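You operate a simulated robot arm through the tools that you are given. There is no shell and no other tool.

You run a simulated robot arm. Do the job below in one go: nothing can be reset, and whatever is moved stays where it is left.

Task
Mains is back: switch the hall over, select phase L3 on the meter, stop the generator, key off.

The check looks at the end state, three seconds after you hand in, the way a careful person would. Anything else that was tipped, shoved, dropped, spilled or broken makes it a failure.

Robot
A 7-joint arm with a fingered hand, fixed in place. Base frame: the origin is on the floor under the middle of its stand, x ahead of it, y to its left, z up. Readings come in m, degrees, newtons and seconds.
It reaches about 1.333 m from its shoulder. Its first joint turns from -69.0 to 172.0 degrees. Payload 5 kg.
The tool frame sits at the grasp point between the pads (the TCP): z along the fingers, y along the line on which they close. The tips reach 0.032 m beyond it. The gripper opens to 0.16 m; its body begins 0.089 m behind the TCP. The gripper is a hand of 3 fingers: y runs from the thumb to the fingers, the wrist lies at [0, 0, -0.252] in the tool frame, and closing takes about 1.5 s.
Orientation is told as [roll, pitch, yaw] about the base's x, y, z axes, in that order, counted from this pose: with the fingers straight down and closing along the base's y, the tool's x points along the base's -x, its y along +y and its z along -z.

Tools
- The arm moves only by the tool step_arm. Its argument "series" is a list that holds one entry, the list of rows, each a list of 7 numbers: the turn, a rotation vector about the tool's x, y, z in units of 8 degrees (1.0 is 8 degrees), then the shift along the tool's x, y, z in units of 25 mm (1.0 is 25 mm), then the finger opening in mm, from 0 to 160. In form: [[[ax, ay, az, x, y, z, jaw], ...]]. A call has 1 to 20 rows; each row shifts and turns the commanded pose from where the row before left it, along the tool's axes as they then stand. A call with a number of a shift or a turn outside -1 to 1 is refused whole. Each row takes 0.2 s and may step no farther than 0.05 m and 8.6 degrees from the row before; otherwise, or with a gripper value out of range, the whole call is refused. Where a pose cannot be reached the arm comes as near as it can. A force on the tool above 40 N (or 10 N above the force at the start of the call, whichever is more), or a blocked arm, ends the call early, and 0.2 s more pass. The fingers move at their own pace (about 0.108 m/s each) and stop on an object; they squeeze with about 23 N. The grip force told is the motor's: it shows also when the fingers shut on nothing. Time passes only in rows, and 0.2 s behind the last, so rows that do not move let the fingers close. It gives the time, the measured TCP pose, the force on the tool (base axes), the opening and the grip force at its end, in the units of the frame above (readings bear some noise), with the torque about the TCP (base axes, N m) and any sound that the robot's microphone picked up.
- Cameras (640 x 400 px; columns grow to the right, rows downward): "scene" is fixed at [0.0485, 0.5005, 1.9044]; the picture's right is [-0.39, -0.92, 0.00], its down [-0.38, 0.16, -0.91] and it looks along [0.84, -0.35, -0.41] (base axes); focal length 325 px, centre (320, 200). "wrist" rides on the gripper at [0.065, -0.004, -0.116] in the tool frame; the picture's right is [0.06, 1.00, 0.00], its down [-0.87, 0.05, -0.49] and it looks along [-0.49, 0.03, 0.87] (tool axes); focal length 261 px, centre (320, 200). There is no depth. A picture from a camera that has moved, and an enlarged one, comes with that camera's place and axes in the base frame and with its lens.
- capture(camera): a new picture of that camera. It takes no simulated time.
- slide_trunk(by): slides the trunk up (or, below 0, down) by that many m; the arm rides with it, the base frame stays. It gives what a move gives, with no picture.
- grasp_type(shape): the hand has 3 fingers and takes this shape, open, in about a second: jaw (thumb against the fingers, like two jaws); tri (thumb and two fingers); tip (a fingertip pinch); poke (one finger out to press); point (the index stretched); flat (the hand flat); cup (the hand cupped); fist (a fist). The gripper value then closes the fingers along that shape, each until it touches; the sizes above hold for jaw. It gives what a move gives, with no picture.
- close_up(camera, box): a new picture of the part [left, top, right, bottom] of that camera's present view, enlarged. It takes no simulated time.
- job_done(): hands the job in; it is judged then, once.

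Places have to be worked out from the pictures, the camera data and where the tool is seen. Open the gripper and draw the arm clear of the work before you hand the job in, unless the task says otherwise.

The tools are called as name(argument=value, ...) on one line, values as JSON. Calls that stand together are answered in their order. step_arm: Moves the arm, as the interface text tells. Its arguments: {"type":"object","properties":{"series":{"type":"array","items":{"type":"array","items":{"type":"array","items":{"type":"number"}}}}},"required":["series"]} The other tools are called the same way: slide_trunk (by) moves the trunk up or down; grasp_type (shape) gives the hand a shape; capture (camera) takes a picture; close_up (camera, box) takes an enlarged picture of a part of a camera's view; job_done () hands the job in.

At the start:

```text
time: 0.0
tool_pos: [0.6347, -0.0964, 1.5489]
ee_rot: [0.0, 0.0, 0.0]
ft_force: [-0.1, -0.3, -0.5]
moment: [-0.01, -0.02, 0.04]
width: 0.16
finger_force: 0.0
shape: jaw
trunk travel left (down, up): [-0.875, 0.065]
```

scene: 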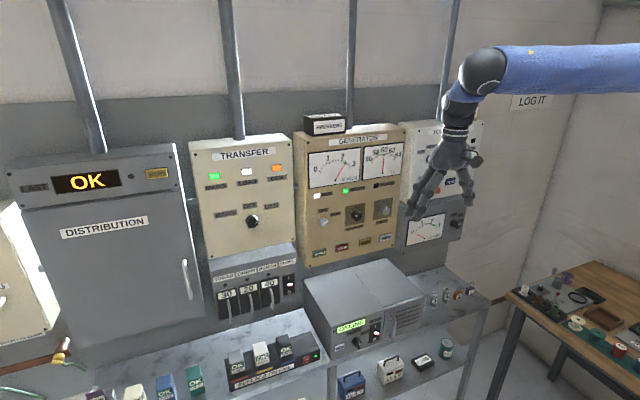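
wrist: 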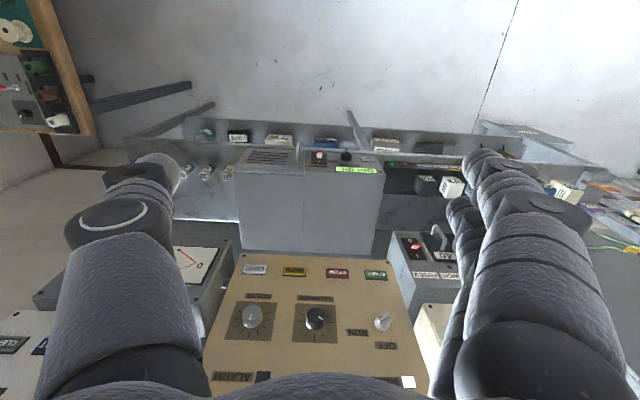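

I start by looking closely at the panels in the scene view before moving anything.

close_up(camera="scene", box=[180, 120, 300, 195])

close_up(camera="scene", box=[290, 110, 410, 185])

close_up(camera="scene", box=[290, 180, 410, 255])

close_up(camera="scene", box=[380, 110, 500, 260])

close_up(camera="scene", box=[180, 190, 300, 265])

close_up(camera="scene", box=[200, 240, 340, 400])

```text
5.33 times, centred on (240, 158) of scene
camera zoom: at [0.0485, 0.5005, 1.9044], right [-0.39, -0.92, 0.0], down [-0.38, 0.16, -0.91], along [0.84, -0.35, -0.41], focal length 1736 px, centre (747, 427)
```

zoom: 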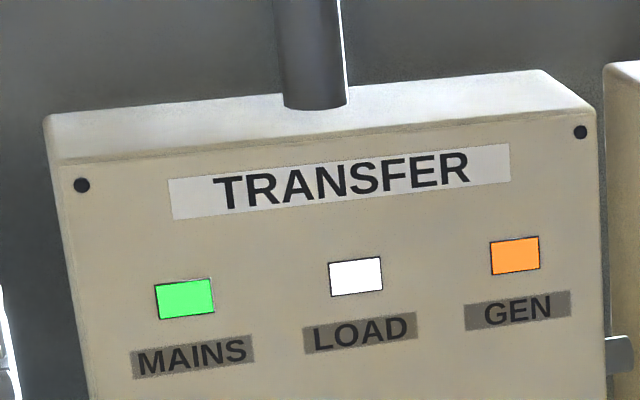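

```text
5.33 times, centred on (350, 148) of scene
camera zoom: at [0.0485, 0.5005, 1.9044], right [-0.39, -0.92, 0.0], down [-0.38, 0.16, -0.91], along [0.84, -0.35, -0.41], focal length 1736 px, centre (160, 480)
```

zoom: 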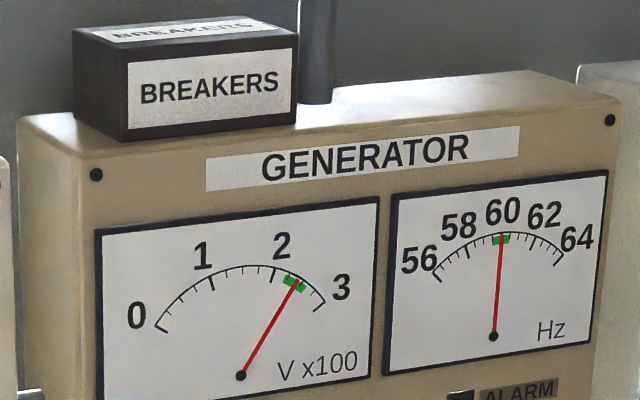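

```text
5.33 times, centred on (350, 218) of scene
camera zoom: at [0.0485, 0.5005, 1.9044], right [-0.39, -0.92, 0.0], down [-0.38, 0.16, -0.91], along [0.84, -0.35, -0.41], focal length 1736 px, centre (160, 107)
```

zoom: 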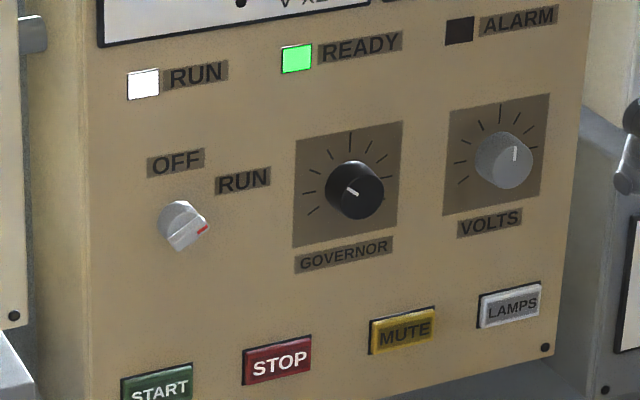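

```text
2.67 times, centred on (440, 185) of scene
camera zoom: at [0.0485, 0.5005, 1.9044], right [-0.39, -0.92, 0.0], down [-0.38, 0.16, -0.91], along [0.84, -0.35, -0.41], focal length 868 px, centre (0, 240)
```

zoom: 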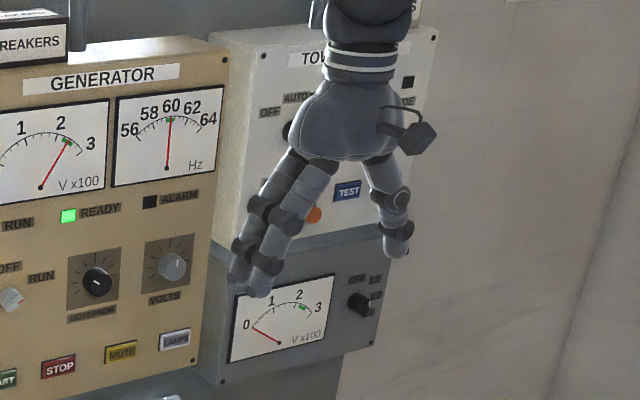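

```text
5.33 times, centred on (240, 228) of scene
camera zoom: at [0.0485, 0.5005, 1.9044], right [-0.39, -0.92, 0.0], down [-0.38, 0.16, -0.91], along [0.84, -0.35, -0.41], focal length 1736 px, centre (747, 53)
```

zoom: 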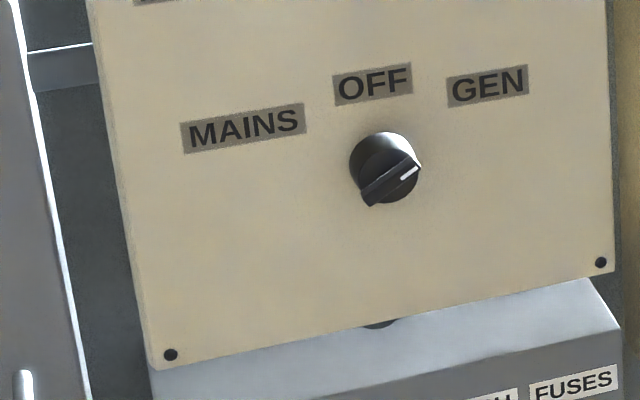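

```text
2.50 times, centred on (270, 320) of scene
camera zoom: at [0.0485, 0.5005, 1.9044], right [-0.39, -0.92, 0.0], down [-0.38, 0.16, -0.91], along [0.84, -0.35, -0.41], focal length 814 px, centre (445, -100)
```

zoom: 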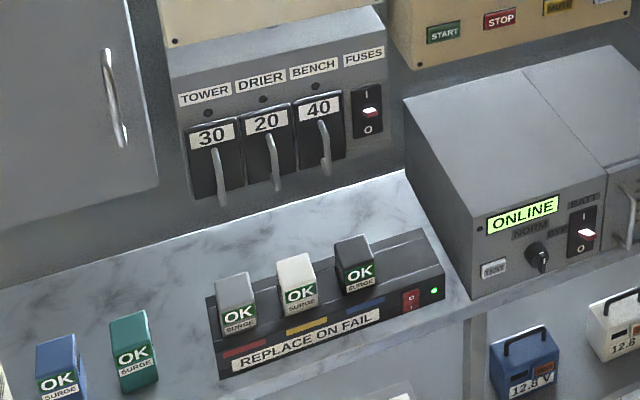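

The scene shows the transfer selector at GEN, the generator key at RUN and the phase meter knob on the grey box at the right. I judge the panel fronts to be near x≈1.05 m, well ahead of the hand. I turn the hand so the fingers point forward, without moving the TCP, to look with the wrist camera.

step_arm(series=[[[0, -1, 0, 0, 0, 0, 160], [0, -1, 0, 0, 0, 0, 160], [0, -1, 0, 0, 0, 0, 160], [0, -1, 0, 0, 0, 0, 160], [0, -1, 0, 0, 0, 0, 160], [0, -1, 0, 0, 0, 0, 160], [0, -1, 0, 0, 0, 0, 160], [0, -1, 0, 0, 0, 0, 160], [0, -1, 0, 0, 0, 0, 160], [0, -1, 0, 0, 0, 0, 160], [0, -1, 0, 0, 0, 0, 160], [0, -0.25, 0, 0, 0, 0, 160], [0, 0, 0, 0, 0, 0, 160]]])

capture(camera="wrist")

capture(camera="scene")

```text
time: 2.8
tool_pos: [0.6892, -0.0742, 1.5715]
ee_rot: [101.2, -89.9, -101.2]
ft_force: [-0.9, -0.7, -0.5]
moment: [0.01, 0.01, 0.1]
width: 0.1599
finger_force: 0.0
shape: jaw
out of reach, approached as far as the arm can: row 8, 9, 10, 11
trunk travel left (down, up): [-0.875, 0.065]
```

```text
taken
camera wrist: at [0.5729, -0.0784, 1.5064], right [0.0, 1.0, -0.06], down [-0.49, 0.05, 0.87], along [0.87, 0.03, 0.49], focal length 261 px, centre (320, 200)
```

wrist: 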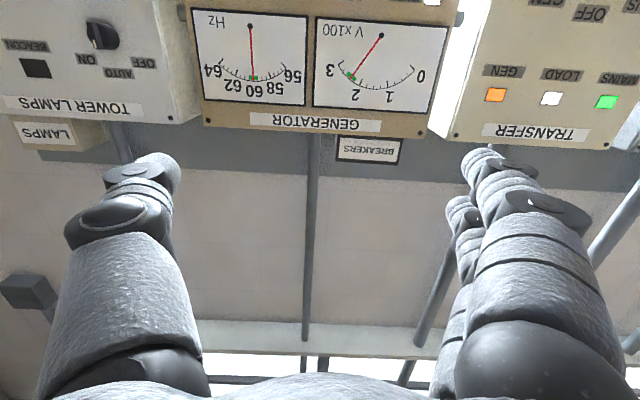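

```text
taken
```

scene: 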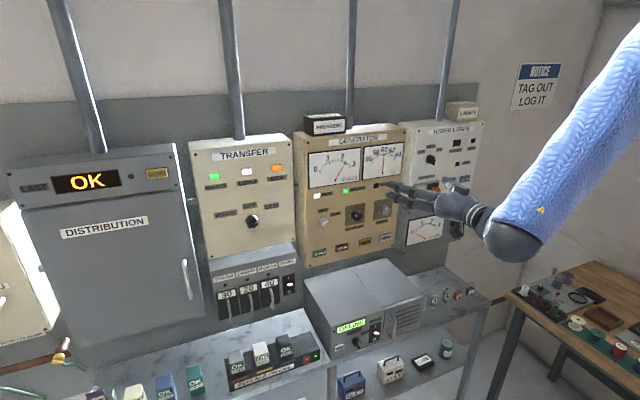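

The hand now points forward with the camera below it. By combining the two views I put the transfer panel face at x≈1.07 with its knob near (1.04, 0.335, 1.38). I lower the trunk by 0.19 m and look again.

slide_trunk(by=-0.19)

capture(camera="wrist")

capture(camera="scene")

```text
time: 4.9
tool_pos: [0.6899, -0.0705, 1.3813]
ee_rot: [38.7, -90.0, -38.6]
ft_force: [-0.1, 0.5, 0.0]
moment: [-0.02, 0.03, -0.01]
width: 0.1598
finger_force: 0.0
shape: jaw
trunk travel left (down, up): [-0.685, 0.255]
```

```text
taken
camera wrist: at [0.5726, -0.0755, 1.3166], right [0.0, 1.0, -0.06], down [-0.49, 0.05, 0.87], along [0.87, 0.03, 0.49], focal length 261 px, centre (320, 200)
```

wrist: 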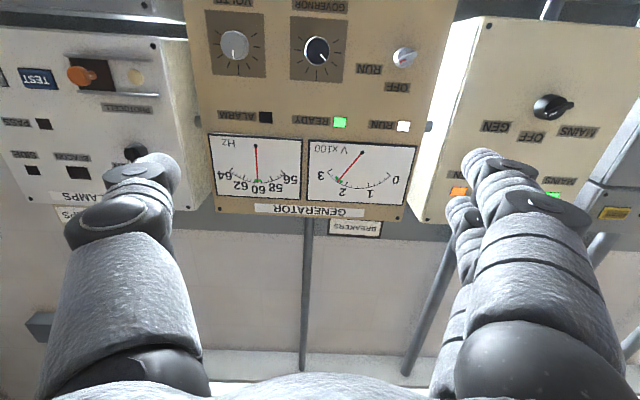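

```text
taken
```

scene: 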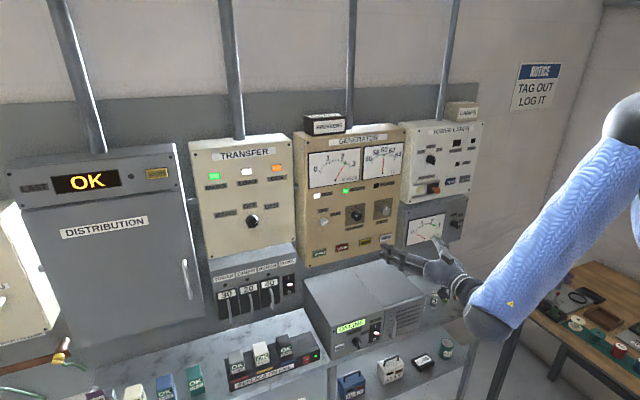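

Triangulating gives these estimates, each good to about a centimetre:
- Transfer knob: (1.045, 0.334, 1.378)
- Governor: (1.045, -0.078, 1.318), not to be touched
- Key: (1.045, 0.061, 1.318)
- STOP: (1.065, -0.025, 1.172)

I move sideways and a little forward to stand in front of the transfer knob.

step_arm(series=[[[0, 0, 0, 0, 0.82, 0.2, 160], [0, 0, 0, 0, 0.82, 0.2, 160], [0, 0, 0, 0, 0.82, 0.2, 160], [0, 0, 0, 0, 0.82, 0.2, 160], [0, 0, 0, 0, 0.82, 0.2, 160], [0, 0, 0, 0, 0.82, 0.2, 160], [0, 0, 0, 0, 0.82, 0.2, 160], [0, 0, 0, 0, 0.82, 0.2, 160], [0, 0, 0, 0, 0.82, 0.2, 160], [0, 0, 0, 0, 0.82, 0.2, 160], [0, 0, 0, 0, 0.82, 0.2, 160], [0, 0, 0, 0, 0.82, 0.2, 160], [0, 0, 0, 0, 0.82, 0.2, 160], [0, 0, 0, 0, 0.82, 0.2, 160], [0, 0, 0, 0, 0.82, 0.2, 160], [0, 0, 0, 0, 0.82, 0.2, 160], [0, 0, 0, 0, 0.82, 0.2, 160], [0, 0, 0, 0, 0.82, 0.2, 160], [0, 0, 0, 0, 0.82, 0.2, 160], [0, 0, 0, 0, 0.6, 0.2, 160]]])

capture(camera="wrist")

capture(camera="scene")

```text
time: 9.3
tool_pos: [0.8306, 0.2674, 1.4288]
ee_rot: [85.0, -84.6, -89.1]
ft_force: [0.1, 0.0, 0.0]
moment: [-0.02, -0.01, 0.01]
width: 0.1598
finger_force: 0.0
shape: jaw
trunk travel left (down, up): [-0.685, 0.255]
stopped in row 20: the arm was blocked; the commanded pose is now the measured one
```

```text
taken
camera wrist: at [0.7148, 0.2782, 1.3636], right [0.07, 1.0, 0.03], down [-0.49, 0.01, 0.87], along [0.87, -0.08, 0.48], focal length 261 px, centre (320, 200)
```

wrist: 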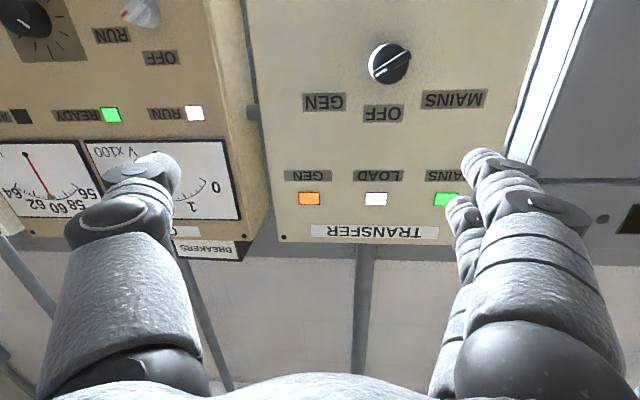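

```text
taken
```

scene: 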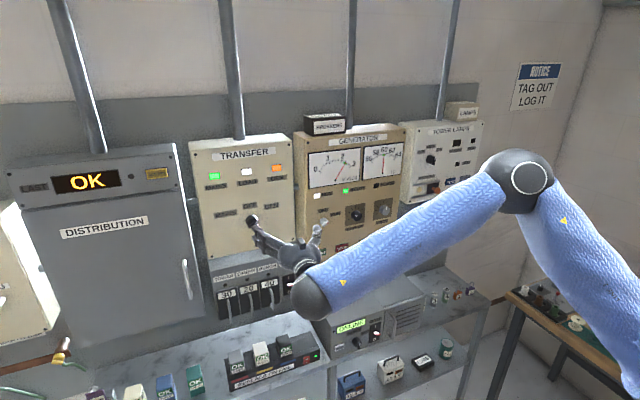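

The arm was blocked sideways, probably because a wrist joint is near its limit at this short range. The knob is visible at pixel (390, 63). I zoom in on the knob first to read its angle.

close_up(camera="wrist", box=[290, 20, 500, 150])

```text
3.05 times, centred on (395, 85) of wrist
camera zoom: at [0.7148, 0.2782, 1.3636], right [0.07, 1.0, 0.03], down [-0.49, 0.01, 0.87], along [0.87, -0.08, 0.48], focal length 794 px, centre (91, 550)
```

zoom: 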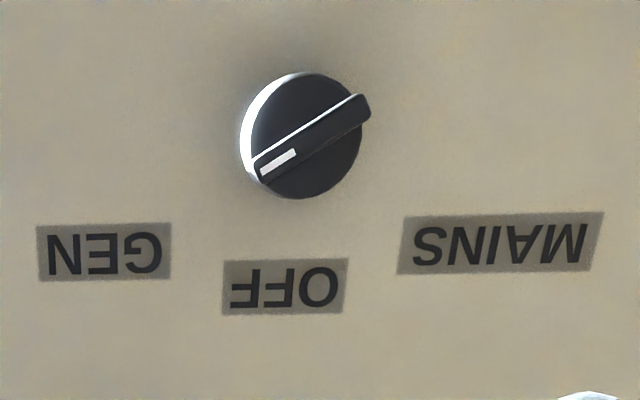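

The knob points to GEN, about 60° right of OFF, and MAINS looks symmetric at about -60°, so I need roughly a 120° counter-clockwise turn as seen facing the panel. I go forward first, where the wrist should bend less, and then correct the small roll and yaw error.

step_arm(series=[[[0, 0, 0, 0, 0, 0.9, 160], [0, 0, 0, 0, 0, 0.9, 160], [0, 0, 0, 0, 0, 0.9, 160], [0, 0, 0, 0.3, 0.2, 0.6, 160], [-0.27, 0, -0.3, 0.3, 0.4, 0, 160], [-0.27, 0, -0.33, 0.3, 0.4, 0, 160]]])

capture(camera="wrist")

```text
time: 10.7
tool_pos: [0.9146, 0.2919, 1.4051]
ee_rot: [38.8, -89.7, -38.5]
ft_force: [0.1, -0.3, 0.4]
moment: [0.01, -0.02, 0.03]
width: 0.1598
finger_force: 0.1
shape: jaw
trunk travel left (down, up): [-0.685, 0.255]
```

```text
taken
camera wrist: at [0.7984, 0.2873, 1.3407], right [-0.01, 1.0, -0.06], down [-0.49, 0.05, 0.87], along [0.87, 0.03, 0.49], focal length 261 px, centre (320, 200)
```

wrist: 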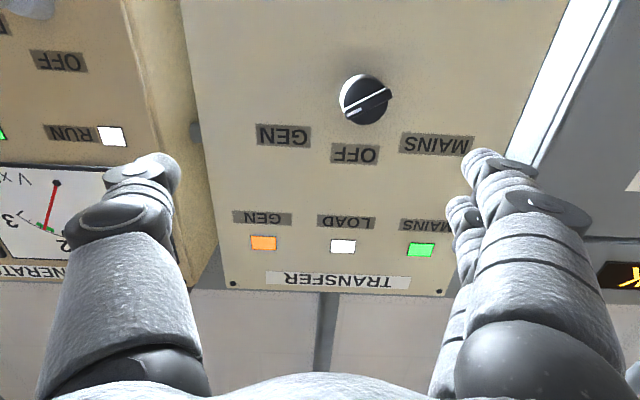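

Orientation is now straight and the arm is unblocked. I put the knob front at about (1.038, 0.331, 1.376) and the panel face at x≈1.065. I line up on the knob axis and roll the hand +60° so the jaws straddle the bar handle, which leaves room for a -120° twist.

step_arm(series=[[[0, 0, 0, 0.58, 0.78, 0, 150], [0, 0, 0, 0.58, 0.78, 0, 140], [0, 0, 0.9375, 0, 0, 0, 130], [0, 0, 0.9375, 0, 0, 0, 120], [0, 0, 0.9375, 0, 0, 0, 110], [0, 0, 0.9375, 0, 0, 0, 110], [0, 0, 0.9375, 0, 0, 0, 110], [0, 0, 0.9375, 0, 0, 0, 110], [0, 0, 0.9375, 0, 0, 0, 110], [0, 0, 0.9375, 0, 0, 0, 110], [0, 0, 0, 0, 0, 0, 110]]])

capture(camera="wrist")

capture(camera="scene")

```text
time: 13.1
tool_pos: [0.9129, 0.3308, 1.3773]
ee_rot: [89.9, -29.7, -89.6]
ft_force: [0.4, -0.2, 0.2]
moment: [-0.02, 0.02, -0.01]
width: 0.1106
finger_force: 0.1
shape: jaw
trunk travel left (down, up): [-0.685, 0.255]
```

```text
taken
camera wrist: at [0.7961, 0.3855, 1.3417], right [0.0, 0.55, 0.84], down [-0.49, -0.73, 0.48], along [0.87, -0.41, 0.27], focal length 261 px, centre (320, 200)
```

wrist: 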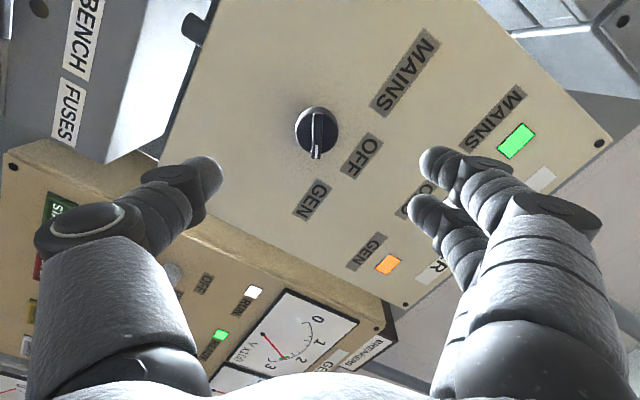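

```text
taken
```

scene: 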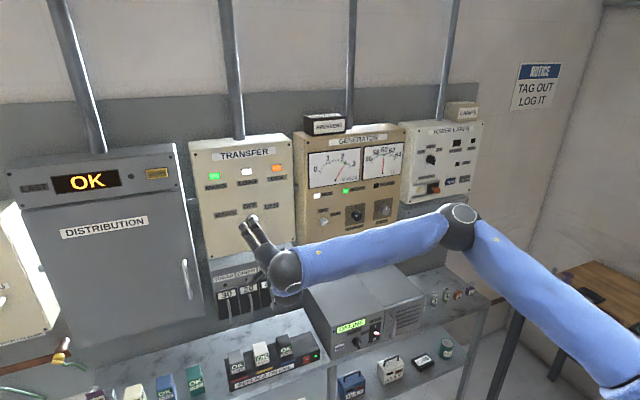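

The bar handle is now exactly along the picture's vertical, so the knob stands at 60° and the jaws straddle it. I zoom in to check the centring before going forward.

close_up(camera="wrist", box=[240, 80, 400, 180])

```text
4.00 times, centred on (320, 130) of wrist
camera zoom: at [0.7961, 0.3855, 1.3417], right [0.0, 0.55, 0.84], down [-0.49, -0.73, 0.48], along [0.87, -0.41, 0.27], focal length 1043 px, centre (320, 480)
```

zoom: 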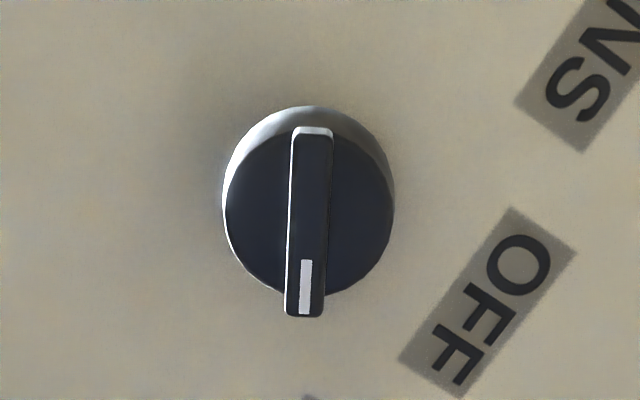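

The bar sits 2.5 mm to the thumb side of the jaw centre, so I correct that and advance about 112 mm, to TCP x≈1.025, with the jaws open to 80 mm. I then check.

step_arm(series=[[[0, 0, 0, 0, -0.1, 1, 100], [0, 0, 0, 0, 0, 1, 90], [0, 0, 0, 0, 0, 1, 80], [0, 0, 0, 0, 0, 0.8, 80], [0, 0, 0, 0, 0, 0.68, 80], [0, 0, 0, 0, 0, 0, 80]]])

capture(camera="wrist")

close_up(camera="scene", box=[190, 180, 310, 255])

```text
time: 14.5
tool_pos: [1.0268, 0.3294, 1.378]
ee_rot: [89.9, -29.8, -89.6]
ft_force: [-9.4, 1.2, -0.3]
moment: [-0.05, -0.42, 0.17]
width: 0.0793
finger_force: 0.0
shape: jaw
trunk travel left (down, up): [-0.685, 0.255]
```

```text
taken
camera wrist: at [0.9099, 0.3826, 1.3412], right [0.0, 0.55, 0.83], down [-0.49, -0.73, 0.48], along [0.87, -0.41, 0.27], focal length 261 px, centre (320, 200)
```

wrist: 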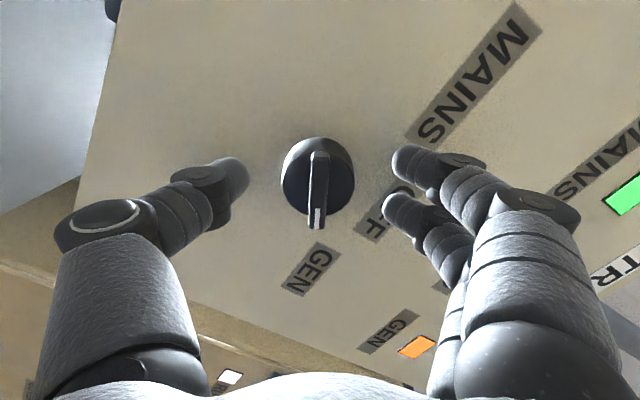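

```text
5.33 times, centred on (250, 218) of scene
camera zoom: at [0.0485, 0.5005, 1.9044], right [-0.39, -0.92, 0.0], down [-0.38, 0.16, -0.91], along [0.84, -0.35, -0.41], focal length 1736 px, centre (693, 107)
```

zoom: 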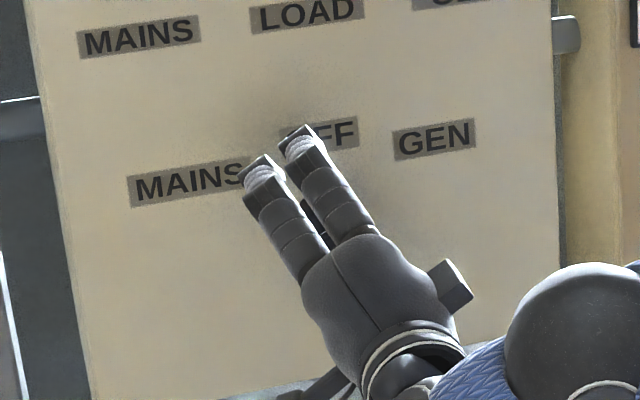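

The tips are touching the panel lightly at -9 N. I back off about 7 mm and close on the knob.

step_arm(series=[[[0, 0, 0, 0, 0, -0.3, 80], [0, 0, 0, 0, 0, 0, 70], [0, 0, 0, 0, 0, 0, 60], [0, 0, 0, 0, 0, 0, 50], [0, 0, 0, 0, 0, 0, 45], [0, 0, 0, 0, 0, 0, 45]]])

capture(camera="wrist")

```text
time: 15.9
tool_pos: [1.0193, 0.3275, 1.3758]
ee_rot: [89.8, -29.9, -89.6]
ft_force: [-0.2, 0.3, 0.1]
moment: [0.02, -0.01, 0.02]
width: 0.0452
finger_force: 0.0
shape: jaw
trunk travel left (down, up): [-0.685, 0.255]
```

```text
taken
camera wrist: at [0.9025, 0.3824, 1.3404], right [0.0, 0.55, 0.84], down [-0.49, -0.73, 0.48], along [0.87, -0.41, 0.27], focal length 261 px, centre (320, 200)
```

wrist: 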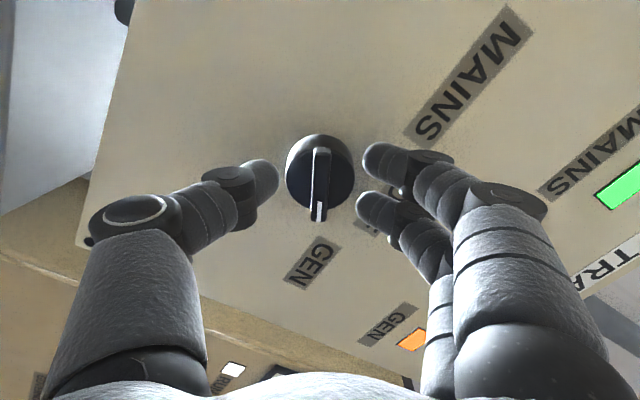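

The knob sits centred between thumb and fingers. I close to grip it and read the width and force.

step_arm(series=[[[0, 0, 0, 0, 0, 0, 30], [0, 0, 0, 0, 0, 0, 15], [0, 0, 0, 0, 0, 0, 0], [0, 0, 0, 0, 0, 0, 0], [0, 0, 0, 0, 0, 0, 0]]])

close_up(camera="wrist", box=[200, 80, 440, 230])

```text
time: 17.1
tool_pos: [1.0206, 0.3286, 1.3747]
ee_rot: [89.8, -29.8, -89.6]
ft_force: [1.3, -0.7, 0.1]
moment: [-0.09, -0.01, -0.01]
width: 0.0289
finger_force: 22.7
shape: jaw
trunk travel left (down, up): [-0.685, 0.255]
```

```text
2.67 times, centred on (320, 155) of wrist
camera zoom: at [0.9028, 0.3822, 1.3402], right [0.0, 0.55, 0.84], down [-0.49, -0.73, 0.48], along [0.87, -0.41, 0.27], focal length 695 px, centre (320, 320)
```

zoom: 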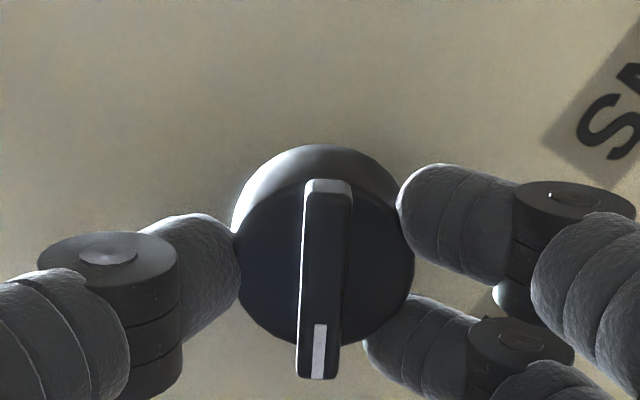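

A firm three-point grip holds the rim at 22.7 N with little side force. I start the counter-clockwise twist (negative about tool z) with 32° and check that the knob follows.

step_arm(series=[[[0, 0, -0.8, 0, 0, 0, 0], [0, 0, -0.8, 0, 0, 0, 0], [0, 0, -0.8, 0, 0, 0, 0], [0, 0, -0.8, 0, 0, 0, 0], [0, 0, -0.8, 0, 0, 0, 0]]])

capture(camera="wrist")

```text
time: 18.3
tool_pos: [1.0189, 0.3292, 1.3765]
ee_rot: [89.7, -61.7, -89.5]
ft_force: [10.6, -0.2, 7.1]
moment: [0.04, -0.22, 0.05]
width: 0.028
finger_force: 23.3
shape: jaw
trunk travel left (down, up): [-0.685, 0.255]
```

```text
taken
camera wrist: at [0.9022, 0.3552, 1.3173], right [0.0, 0.91, 0.42], down [-0.49, -0.36, 0.79], along [0.87, -0.2, 0.44], focal length 261 px, centre (320, 200)
```

wrist: 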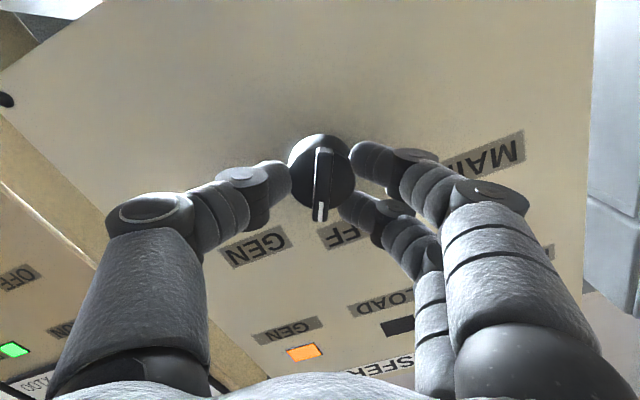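

The knob follows: the bar stayed in line with the hand, and the LOAD lamp went dark on leaving GEN, as expected. I continue through OFF toward MAINS, watching the forces.

step_arm(series=[[[0, 0, -0.85, 0, 0, 0, 0], [0, 0, -0.85, 0, 0, 0, 0], [0, 0, -0.85, 0, 0, 0, 0], [0, 0, -0.85, 0, 0, 0, 0], [0, 0, -0.85, 0, 0, 0, 0], [0, 0, -0.85, 0, 0, 0, 0], [0, 0, -0.85, 0, 0, 0, 0]]])

capture(camera="wrist")

```text
time: 19.9
tool_pos: [1.0179, 0.33, 1.3754]
ee_rot: [-89.7, -70.6, 90.0]
ft_force: [20.2, 5.3, 26.0]
moment: [0.05, -0.54, 0.11]
width: 0.0266
finger_force: 22.8
shape: jaw
trunk travel left (down, up): [-0.685, 0.255]
```

```text
taken
camera wrist: at [0.901, 0.304, 1.3161], right [-0.01, 0.92, -0.39], down [-0.49, 0.34, 0.8], along [0.87, 0.2, 0.45], focal length 261 px, centre (320, 200)
```

wrist: 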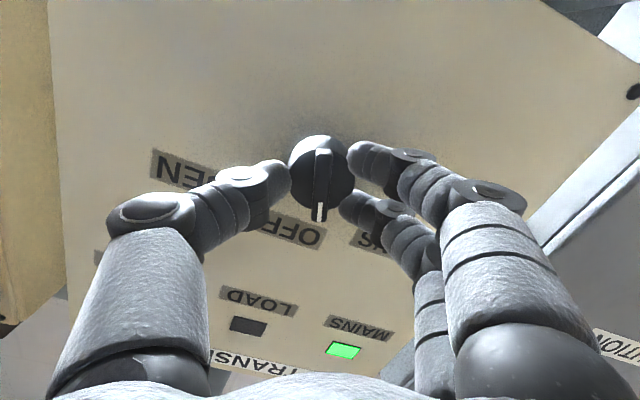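

The knob is past OFF and still following. The force on the tool is +x 20 N and +z 26 N, so the hand sits slightly low and back of the knob axis. I shift about 3 mm up and forward while finishing the last 40°.

step_arm(series=[[[0, 0, -0.6, -0.1, -0.03, 0.1, 0], [0, 0, -0.8, -0.05, -0.02, 0.05, 0], [0, 0, -0.8, 0, 0, 0, 0], [0, 0, -0.8, 0, 0, 0, 0], [0, 0, -0.8, 0, 0, 0, 0]]])

capture(camera="wrist")

```text
time: 21.1
tool_pos: [1.0198, 0.3302, 1.377]
ee_rot: [-89.7, -40.1, 90.2]
ft_force: [-14.0, 0.6, -8.8]
moment: [0.03, 0.31, 0.09]
width: 0.0286
finger_force: 23.9
shape: jaw
trunk travel left (down, up): [-0.685, 0.255]
```

```text
taken
camera wrist: at [0.9032, 0.2776, 1.3391], right [-0.01, 0.59, -0.8], down [-0.49, 0.7, 0.52], along [0.87, 0.4, 0.29], focal length 261 px, centre (320, 200)
```

wrist: 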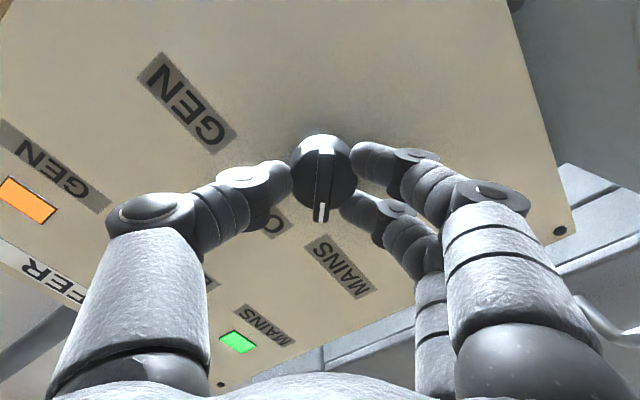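

The roll is at -50° and the pointer is close to MAINS. I turn another 11° to reach the MAINS stop.

step_arm(series=[[[0, 0, -0.6, 0, 0, -0.04, 0], [0, 0, -0.6, 0, 0, 0, 0], [0, 0, -0.2, 0, 0, 0, 0], [0, 0, 0, 0, 0, 0, 0]]])

capture(camera="wrist")

close_up(camera="scene", box=[180, 130, 300, 205])

```text
time: 22.1
tool_pos: [1.0205, 0.3299, 1.3791]
ee_rot: [-89.8, -28.8, 90.3]
ft_force: [-19.8, -0.3, -13.4]
moment: [-0.05, 0.61, 0.05]
width: 0.0299
finger_force: 22.5
shape: jaw
trunk travel left (down, up): [-0.685, 0.255]
```

```text
taken
camera wrist: at [0.9037, 0.2712, 1.3508], right [0.0, 0.43, -0.9], down [-0.5, 0.78, 0.37], along [0.87, 0.45, 0.21], focal length 261 px, centre (320, 200)
```

wrist: 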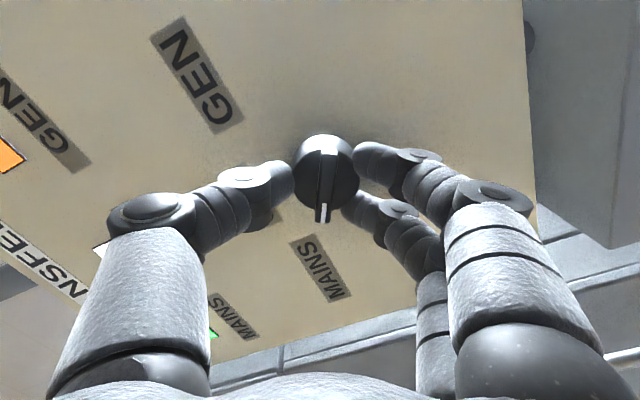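

```text
5.33 times, centred on (240, 168) of scene
camera zoom: at [0.0485, 0.5005, 1.9044], right [-0.39, -0.92, 0.0], down [-0.38, 0.16, -0.91], along [0.84, -0.35, -0.41], focal length 1736 px, centre (747, 373)
```

zoom: 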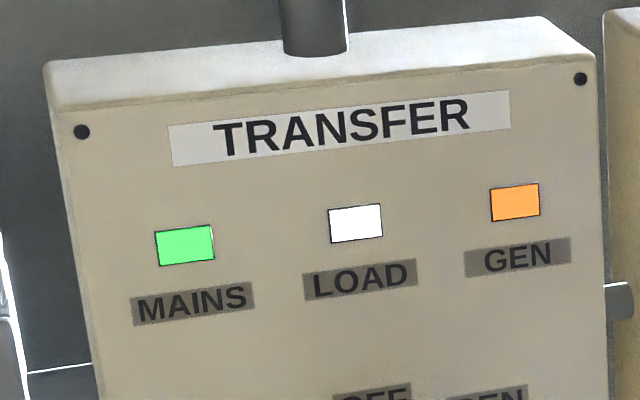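

The LOAD lamp is lit again, so the hall is fed from MAINS. I open the hand and draw straight back.

step_arm(series=[[[0, 0, 0, 0, 0, 0, 20], [0, 0, 0, 0, 0, 0, 50], [0, 0, 0, 0, 0, 0, 80], [0, 0, 0, 0, 0, 0, 90], [0, 0, 0, 0, 0, -0.5, 90], [0, 0, 0, 0, 0, -1, 90], [0, 0, 0, 0, 0, -1, 90], [0, 0, 0, 0, 0, -1, 90], [0, 0, 0, 0, 0, -1, 90]]])

capture(camera="wrist")

capture(camera="scene")

```text
time: 24.1
tool_pos: [0.9074, 0.3277, 1.379]
ee_rot: [-89.7, -29.0, 90.2]
ft_force: [-0.1, 0.1, 0.6]
moment: [-0.02, 0.01, 0.0]
width: 0.0893
finger_force: 0.1
shape: jaw
trunk travel left (down, up): [-0.685, 0.255]
```

```text
taken
camera wrist: at [0.791, 0.2694, 1.3504], right [0.0, 0.43, -0.9], down [-0.49, 0.78, 0.37], along [0.87, 0.45, 0.21], focal length 261 px, centre (320, 200)
```

wrist: 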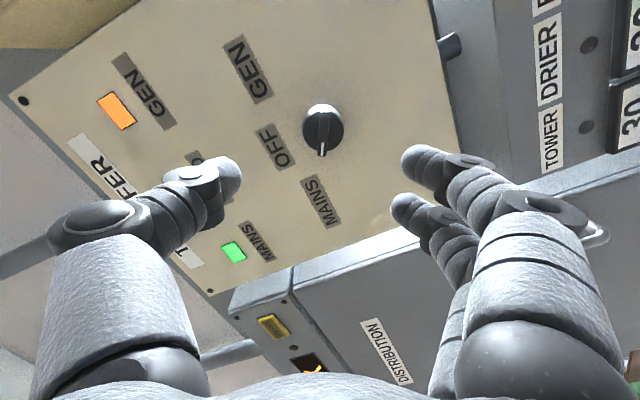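

```text
taken
```

scene: 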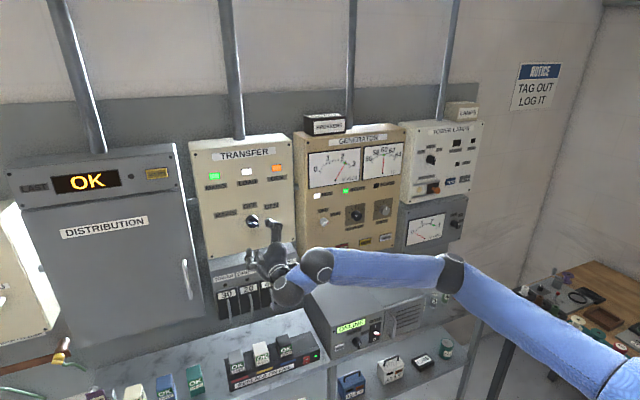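

The transfer switch reads MAINS with LOAD lit. Next is the phase meter at the right, with its knob near (1.05, -0.60, 1.18). I roll the hand back to level and travel toward -y at a safe stand-off.

step_arm(series=[[[0, 0, 0.9375, 0, 0, -0.5, 90], [0, 0, 0.9375, 0, 0, -0.5, 90], [0, 0, 0.9375, 0, 0, 0, 90], [0, 0, 0.9375, 0, 0, 0, 90], [0, 0, 0.9375, 0, 0, 0, 90], [0, 0, 0.9375, 0, 0, 0, 90], [0, 0, 0.9375, 0, 0, 0, 90], [0, 0, 0.9375, 0, 0, 0, 90], [0, 0, 0, 0, -1, 0, 90], [0, 0, 0, 0, -1, 0, 90], [0, 0, 0, 0, -1, 0, 90], [0, 0, 0, 0, -1, 0, 90], [0, 0, 0, 0, -1, 0, 90], [0, 0, 0, 0, -1, 0, 90], [0, 0, 0, 0, -1, 0, 90], [0, 0, 0, 0, -1, 0, 90], [0, 0, 0, 0, -1, 0, 90], [0, 0, 0, 0, -1, 0, 90], [0, 0, 0, 0, -1, 0, 90], [0, 0, 0, 0, -1, 0, 90]]])

capture(camera="scene")

capture(camera="wrist")

```text
time: 28.3
tool_pos: [0.8863, 0.0269, 1.3843]
ee_rot: [-80.9, -89.1, 81.3]
ft_force: [1.6, 0.4, 0.5]
moment: [-0.03, -0.02, 0.04]
width: 0.0894
finger_force: 0.1
shape: jaw
trunk travel left (down, up): [-0.685, 0.255]
```

```text
taken
```

scene: 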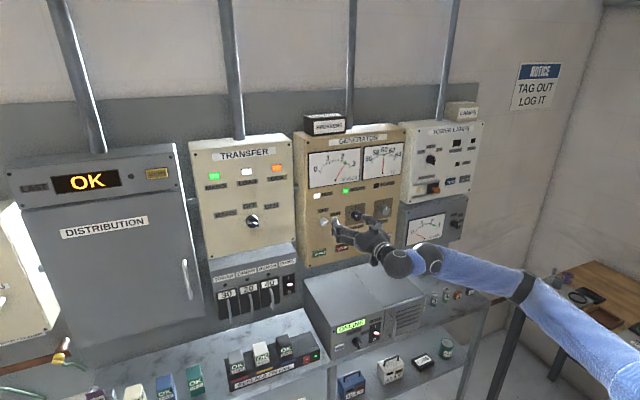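

```text
taken
camera wrist: at [0.7706, 0.021, 1.3189], right [-0.01, 1.0, -0.08], down [-0.49, 0.07, 0.87], along [0.87, 0.04, 0.49], focal length 261 px, centre (320, 200)
```

wrist: 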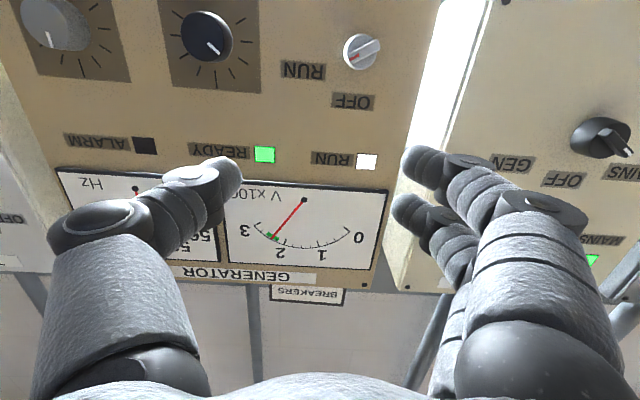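

The route is clear so far and the transfer knob is seen pointing at MAINS. I zoom in on the key and on the phase meter for reference.

close_up(camera="wrist", box=[270, 20, 430, 120])

close_up(camera="scene", box=[395, 190, 475, 250])

close_up(camera="wrist", box=[560, 90, 640, 200])

close_up(camera="scene", box=[395, 110, 495, 200])

```text
4.00 times, centred on (350, 70) of wrist
camera zoom: at [0.7706, 0.021, 1.3189], right [-0.01, 1.0, -0.08], down [-0.49, 0.07, 0.87], along [0.87, 0.04, 0.49], focal length 1043 px, centre (200, 720)
```

zoom: 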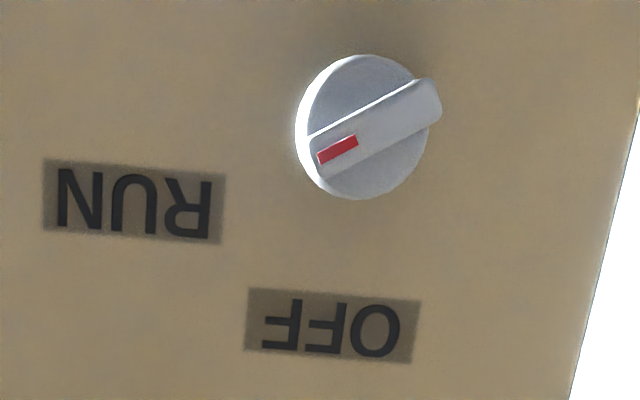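

```text
6.67 times, centred on (435, 220) of scene
camera zoom: at [0.0485, 0.5005, 1.9044], right [-0.39, -0.92, 0.0], down [-0.38, 0.16, -0.91], along [0.84, -0.35, -0.41], focal length 2169 px, centre (-447, 67)
```

zoom: 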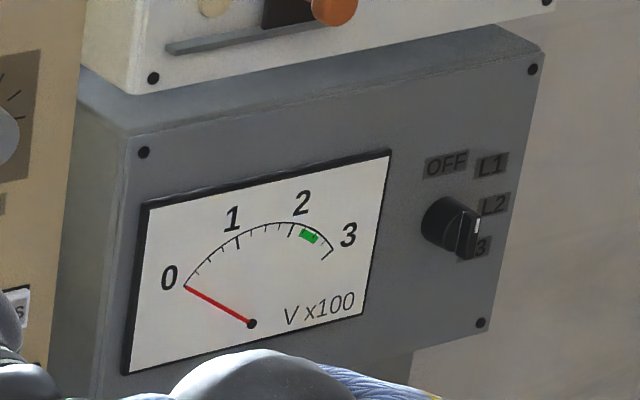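

```text
3.64 times, centred on (600, 145) of wrist
camera zoom: at [0.7706, 0.021, 1.3189], right [-0.01, 1.0, -0.08], down [-0.49, 0.07, 0.87], along [0.87, 0.04, 0.49], focal length 948 px, centre (-698, 400)
```

zoom: 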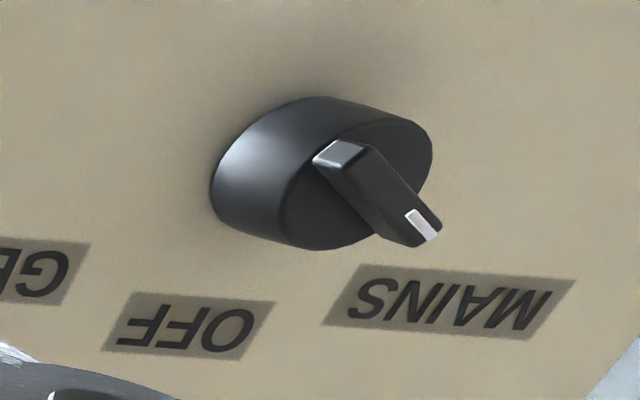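

```text
4.44 times, centred on (445, 155) of scene
camera zoom: at [0.0485, 0.5005, 1.9044], right [-0.39, -0.92, 0.0], down [-0.38, 0.16, -0.91], along [0.84, -0.35, -0.41], focal length 1446 px, centre (-236, 400)
```

zoom: 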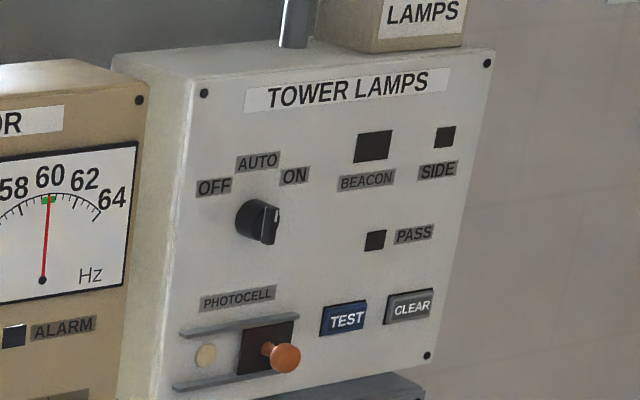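

The meter selector appears to be at OFF, with the needle at 0 and the mark upward. L1, L2 and L3 run clockwise from there, and the key is at RUN about 60° from OFF. I keep travelling toward -y at this stand-off, then lower.

step_arm(series=[[[0, 0, 0, 0, -1, 0, 90], [0, 0, 0, 0, -1, 0, 90], [0, 0, 0, 0, -1, 0, 90], [0, 0, 0, 0, -1, 0, 90], [0, 0, 0, 0, -1, 0, 90], [0, 0, 0, 0, -1, 0, 90], [0, 0, 0, 0, -1, 0, 90], [0, 0, 0, 0, -1, 0, 90], [0, 0, 0, 0, -1, 0, 90], [0, 0, 0, 0, -1, 0, 90], [0, 0, 0, 0, -1, 0, 90], [0, 0, 0, 0, -1, 0, 90], [0, 0, 0, 0, -1, 0, 90], [0, 0, 0, 0, -1, 0, 90], [0, 0, 0, 0, -1, 0, 90], [0, 0, 0, 0, -1, 0, 90]]])

capture(camera="scene")

capture(camera="wrist")

```text
time: 31.7
tool_pos: [0.8858, -0.3706, 1.3915]
ee_rot: [-81.1, -89.1, 81.5]
ft_force: [0.5, 0.3, -0.1]
moment: [0.02, -0.02, 0.0]
width: 0.0894
finger_force: 0.1
shape: jaw
trunk travel left (down, up): [-0.685, 0.255]
```

```text
taken
```

scene: 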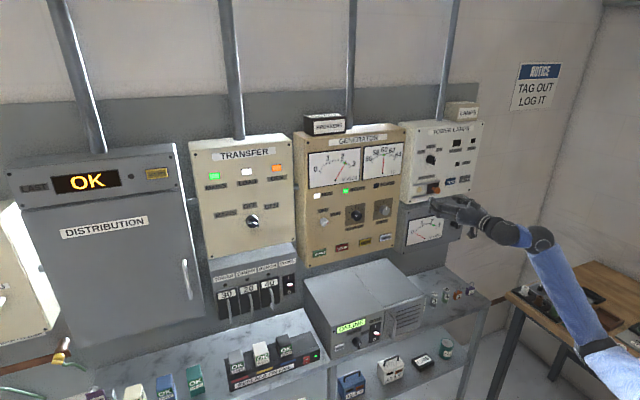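

```text
taken
camera wrist: at [0.769, -0.3761, 1.3262], right [-0.01, 1.0, -0.08], down [-0.49, 0.07, 0.87], along [0.87, 0.04, 0.49], focal length 261 px, centre (320, 200)
```

wrist: 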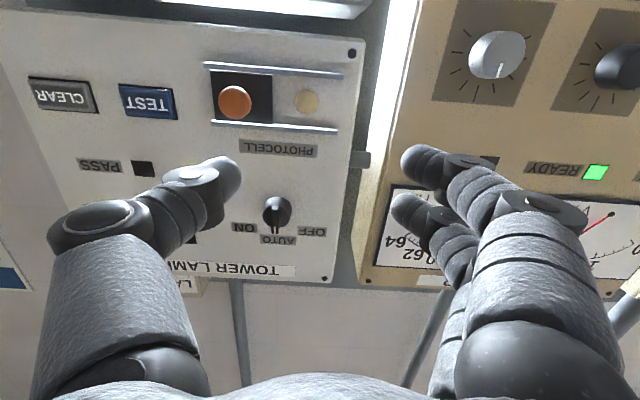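

The elbow is hanging low to the right, but going further out stretches the arm and pulls it back toward the shoulder line. The table edge is near y≈-0.80, z≈0.87, which leaves clearance. I move diagonally down and right to stand before the meter knob.

step_arm(series=[[[0, 0, 0, 0.7, -0.77, 0.05, 90], [0, 0, 0, 0.7, -0.77, 0.05, 90], [0, 0, 0, 0.7, -0.77, 0.05, 90], [0, 0, 0, 0.7, -0.77, 0.05, 90], [0, 0, 0, 0.7, -0.77, 0.05, 90], [0, 0, 0, 0.7, -0.77, 0.05, 90], [0, 0, 0, 0, 0, 0, 90]]])

capture(camera="scene")

capture(camera="wrist")

```text
time: 33.3
tool_pos: [0.8933, -0.4887, 1.291]
ee_rot: [-82.6, -89.0, 82.8]
ft_force: [0.8, 0.5, -0.5]
moment: [-0.01, 0.01, 0.03]
width: 0.0894
finger_force: 0.0
shape: jaw
trunk travel left (down, up): [-0.685, 0.255]
```

```text
taken
```

scene: 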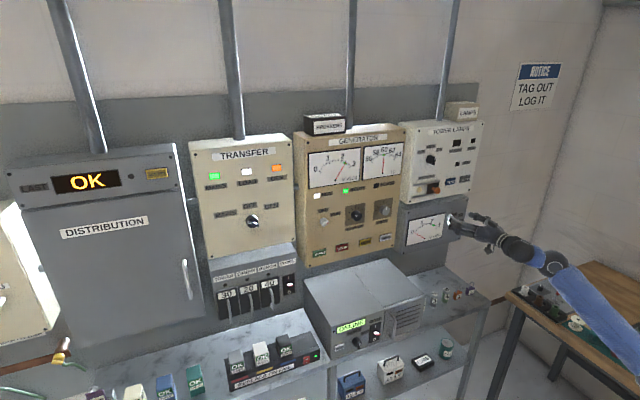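

```text
taken
camera wrist: at [0.7759, -0.4945, 1.2254], right [-0.01, 1.0, -0.08], down [-0.49, 0.07, 0.87], along [0.87, 0.04, 0.49], focal length 261 px, centre (320, 200)
```

wrist: 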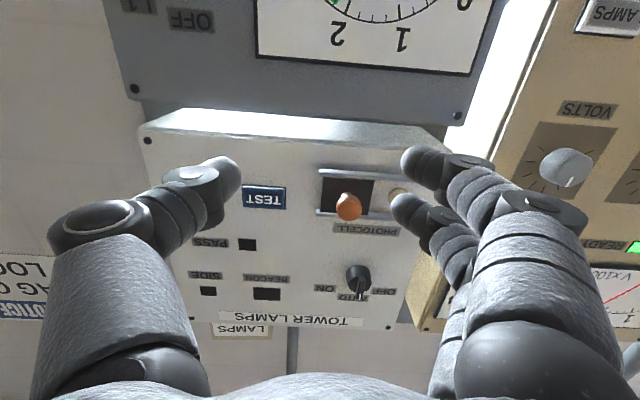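

The forearm remains above the table edge region. I continue diagonally with a bit more forward motion, which tightens the elbow's swing.

step_arm(series=[[[0, 0, 0, 0.6, -0.6, 0.4, 90], [0, 0, 0, 0.6, -0.6, 0.4, 90], [0, 0, 0, 0.6, -0.6, 0.4, 90], [0, 0, 0, 0.6, -0.6, 0.2, 90], [0, 0, 0, 0, 0, 0, 90]]])

capture(camera="scene")

capture(camera="wrist")

```text
time: 34.5
tool_pos: [0.9303, -0.5508, 1.2315]
ee_rot: [-81.4, -88.9, 81.7]
ft_force: [0.4, 0.5, 0.2]
moment: [0.0, -0.02, -0.01]
width: 0.0894
finger_force: 0.0
shape: jaw
trunk travel left (down, up): [-0.685, 0.255]
```

```text
taken
```

scene: 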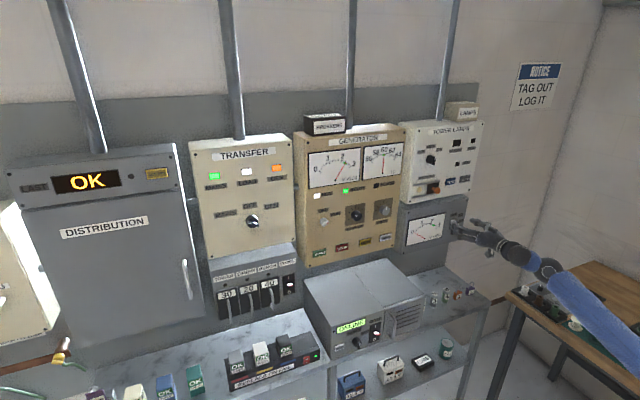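

```text
taken
camera wrist: at [0.8143, -0.556, 1.1668], right [-0.01, 1.0, -0.08], down [-0.49, 0.07, 0.87], along [0.87, 0.04, 0.49], focal length 261 px, centre (320, 200)
```

wrist: 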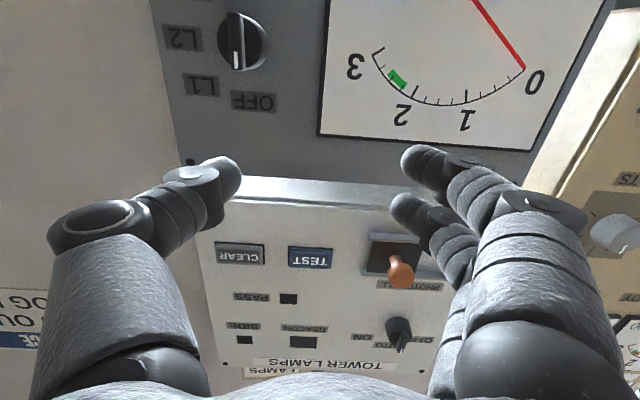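

The meter knob is at (240, 43) in the wrist view, pointing up at OFF. Combining views puts it at about (1.04, -0.615, 1.167). I zoom in to read the label angles.

close_up(camera="wrist", box=[150, 0, 330, 112])

```text
3.56 times, centred on (240, 56) of wrist
camera zoom: at [0.8143, -0.556, 1.1668], right [-0.01, 1.0, -0.08], down [-0.49, 0.07, 0.87], along [0.87, 0.04, 0.49], focal length 927 px, centre (604, 712)
```

zoom: 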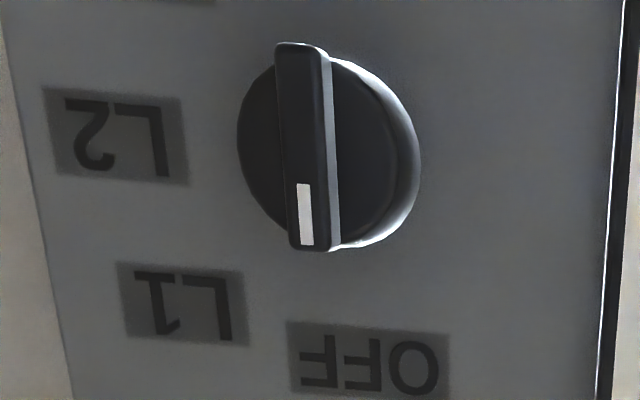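

L1 sits about 45° and L2 about 90° clockwise from OFF, so L3 should be about 135°. I line up with the knob and test in free space whether the wrist can roll +90° here.

step_arm(series=[[[0, 0, 0, 0.86, -0.86, -0.3, 90], [0, 0, 0, 0.86, -0.86, -0.3, 90], [0, 0, 0, 0.86, -0.86, -0.3, 90], [0, 0, 1, 0, 0, 0, 90], [0, 0, 1, 0, 0, 0, 90], [0, 0, 1, 0, 0, 0, 90], [0, 0, 1, 0, 0, 0, 90], [0, 0, 1, 0, 0, 0, 90], [0, 0, 1, 0, 0, 0, 90], [0, 0, 1, 0, 0, 0, 90], [0, 0, 1, 0, 0, 0, 90], [0, 0, 1, 0, 0, 0, 90], [0, 0, 1, 0, 0, 0, 90], [0, 0, 1, 0, 0, 0, 90], [0, 0, 1, 0, 0, 0, 90], [0, 0, 0, 0, 0, 0, 90]]])

capture(camera="wrist")

capture(camera="scene")

```text
time: 37.9
tool_pos: [0.9073, -0.6154, 1.1662]
ee_rot: [89.9, 5.1, -89.6]
ft_force: [1.0, -1.1, 0.9]
moment: [0.0, -0.01, 0.03]
width: 0.0893
finger_force: 0.1
shape: jaw
trunk travel left (down, up): [-0.685, 0.255]
```

```text
taken
camera wrist: at [0.7902, -0.5504, 1.1684], right [0.0, -0.03, 1.0], down [-0.49, -0.87, -0.02], along [0.87, -0.49, -0.02], focal length 261 px, centre (320, 200)
```

wrist: 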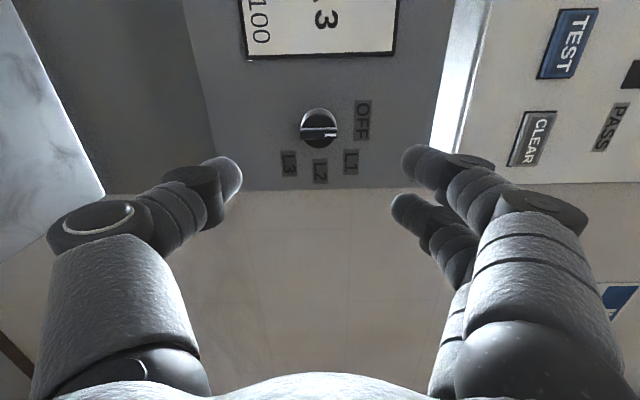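

```text
taken
```

scene: 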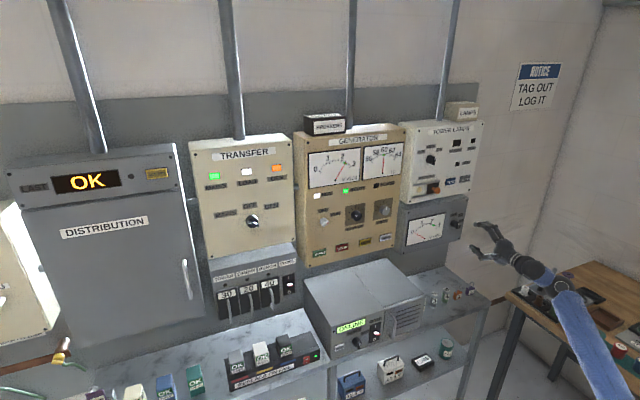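

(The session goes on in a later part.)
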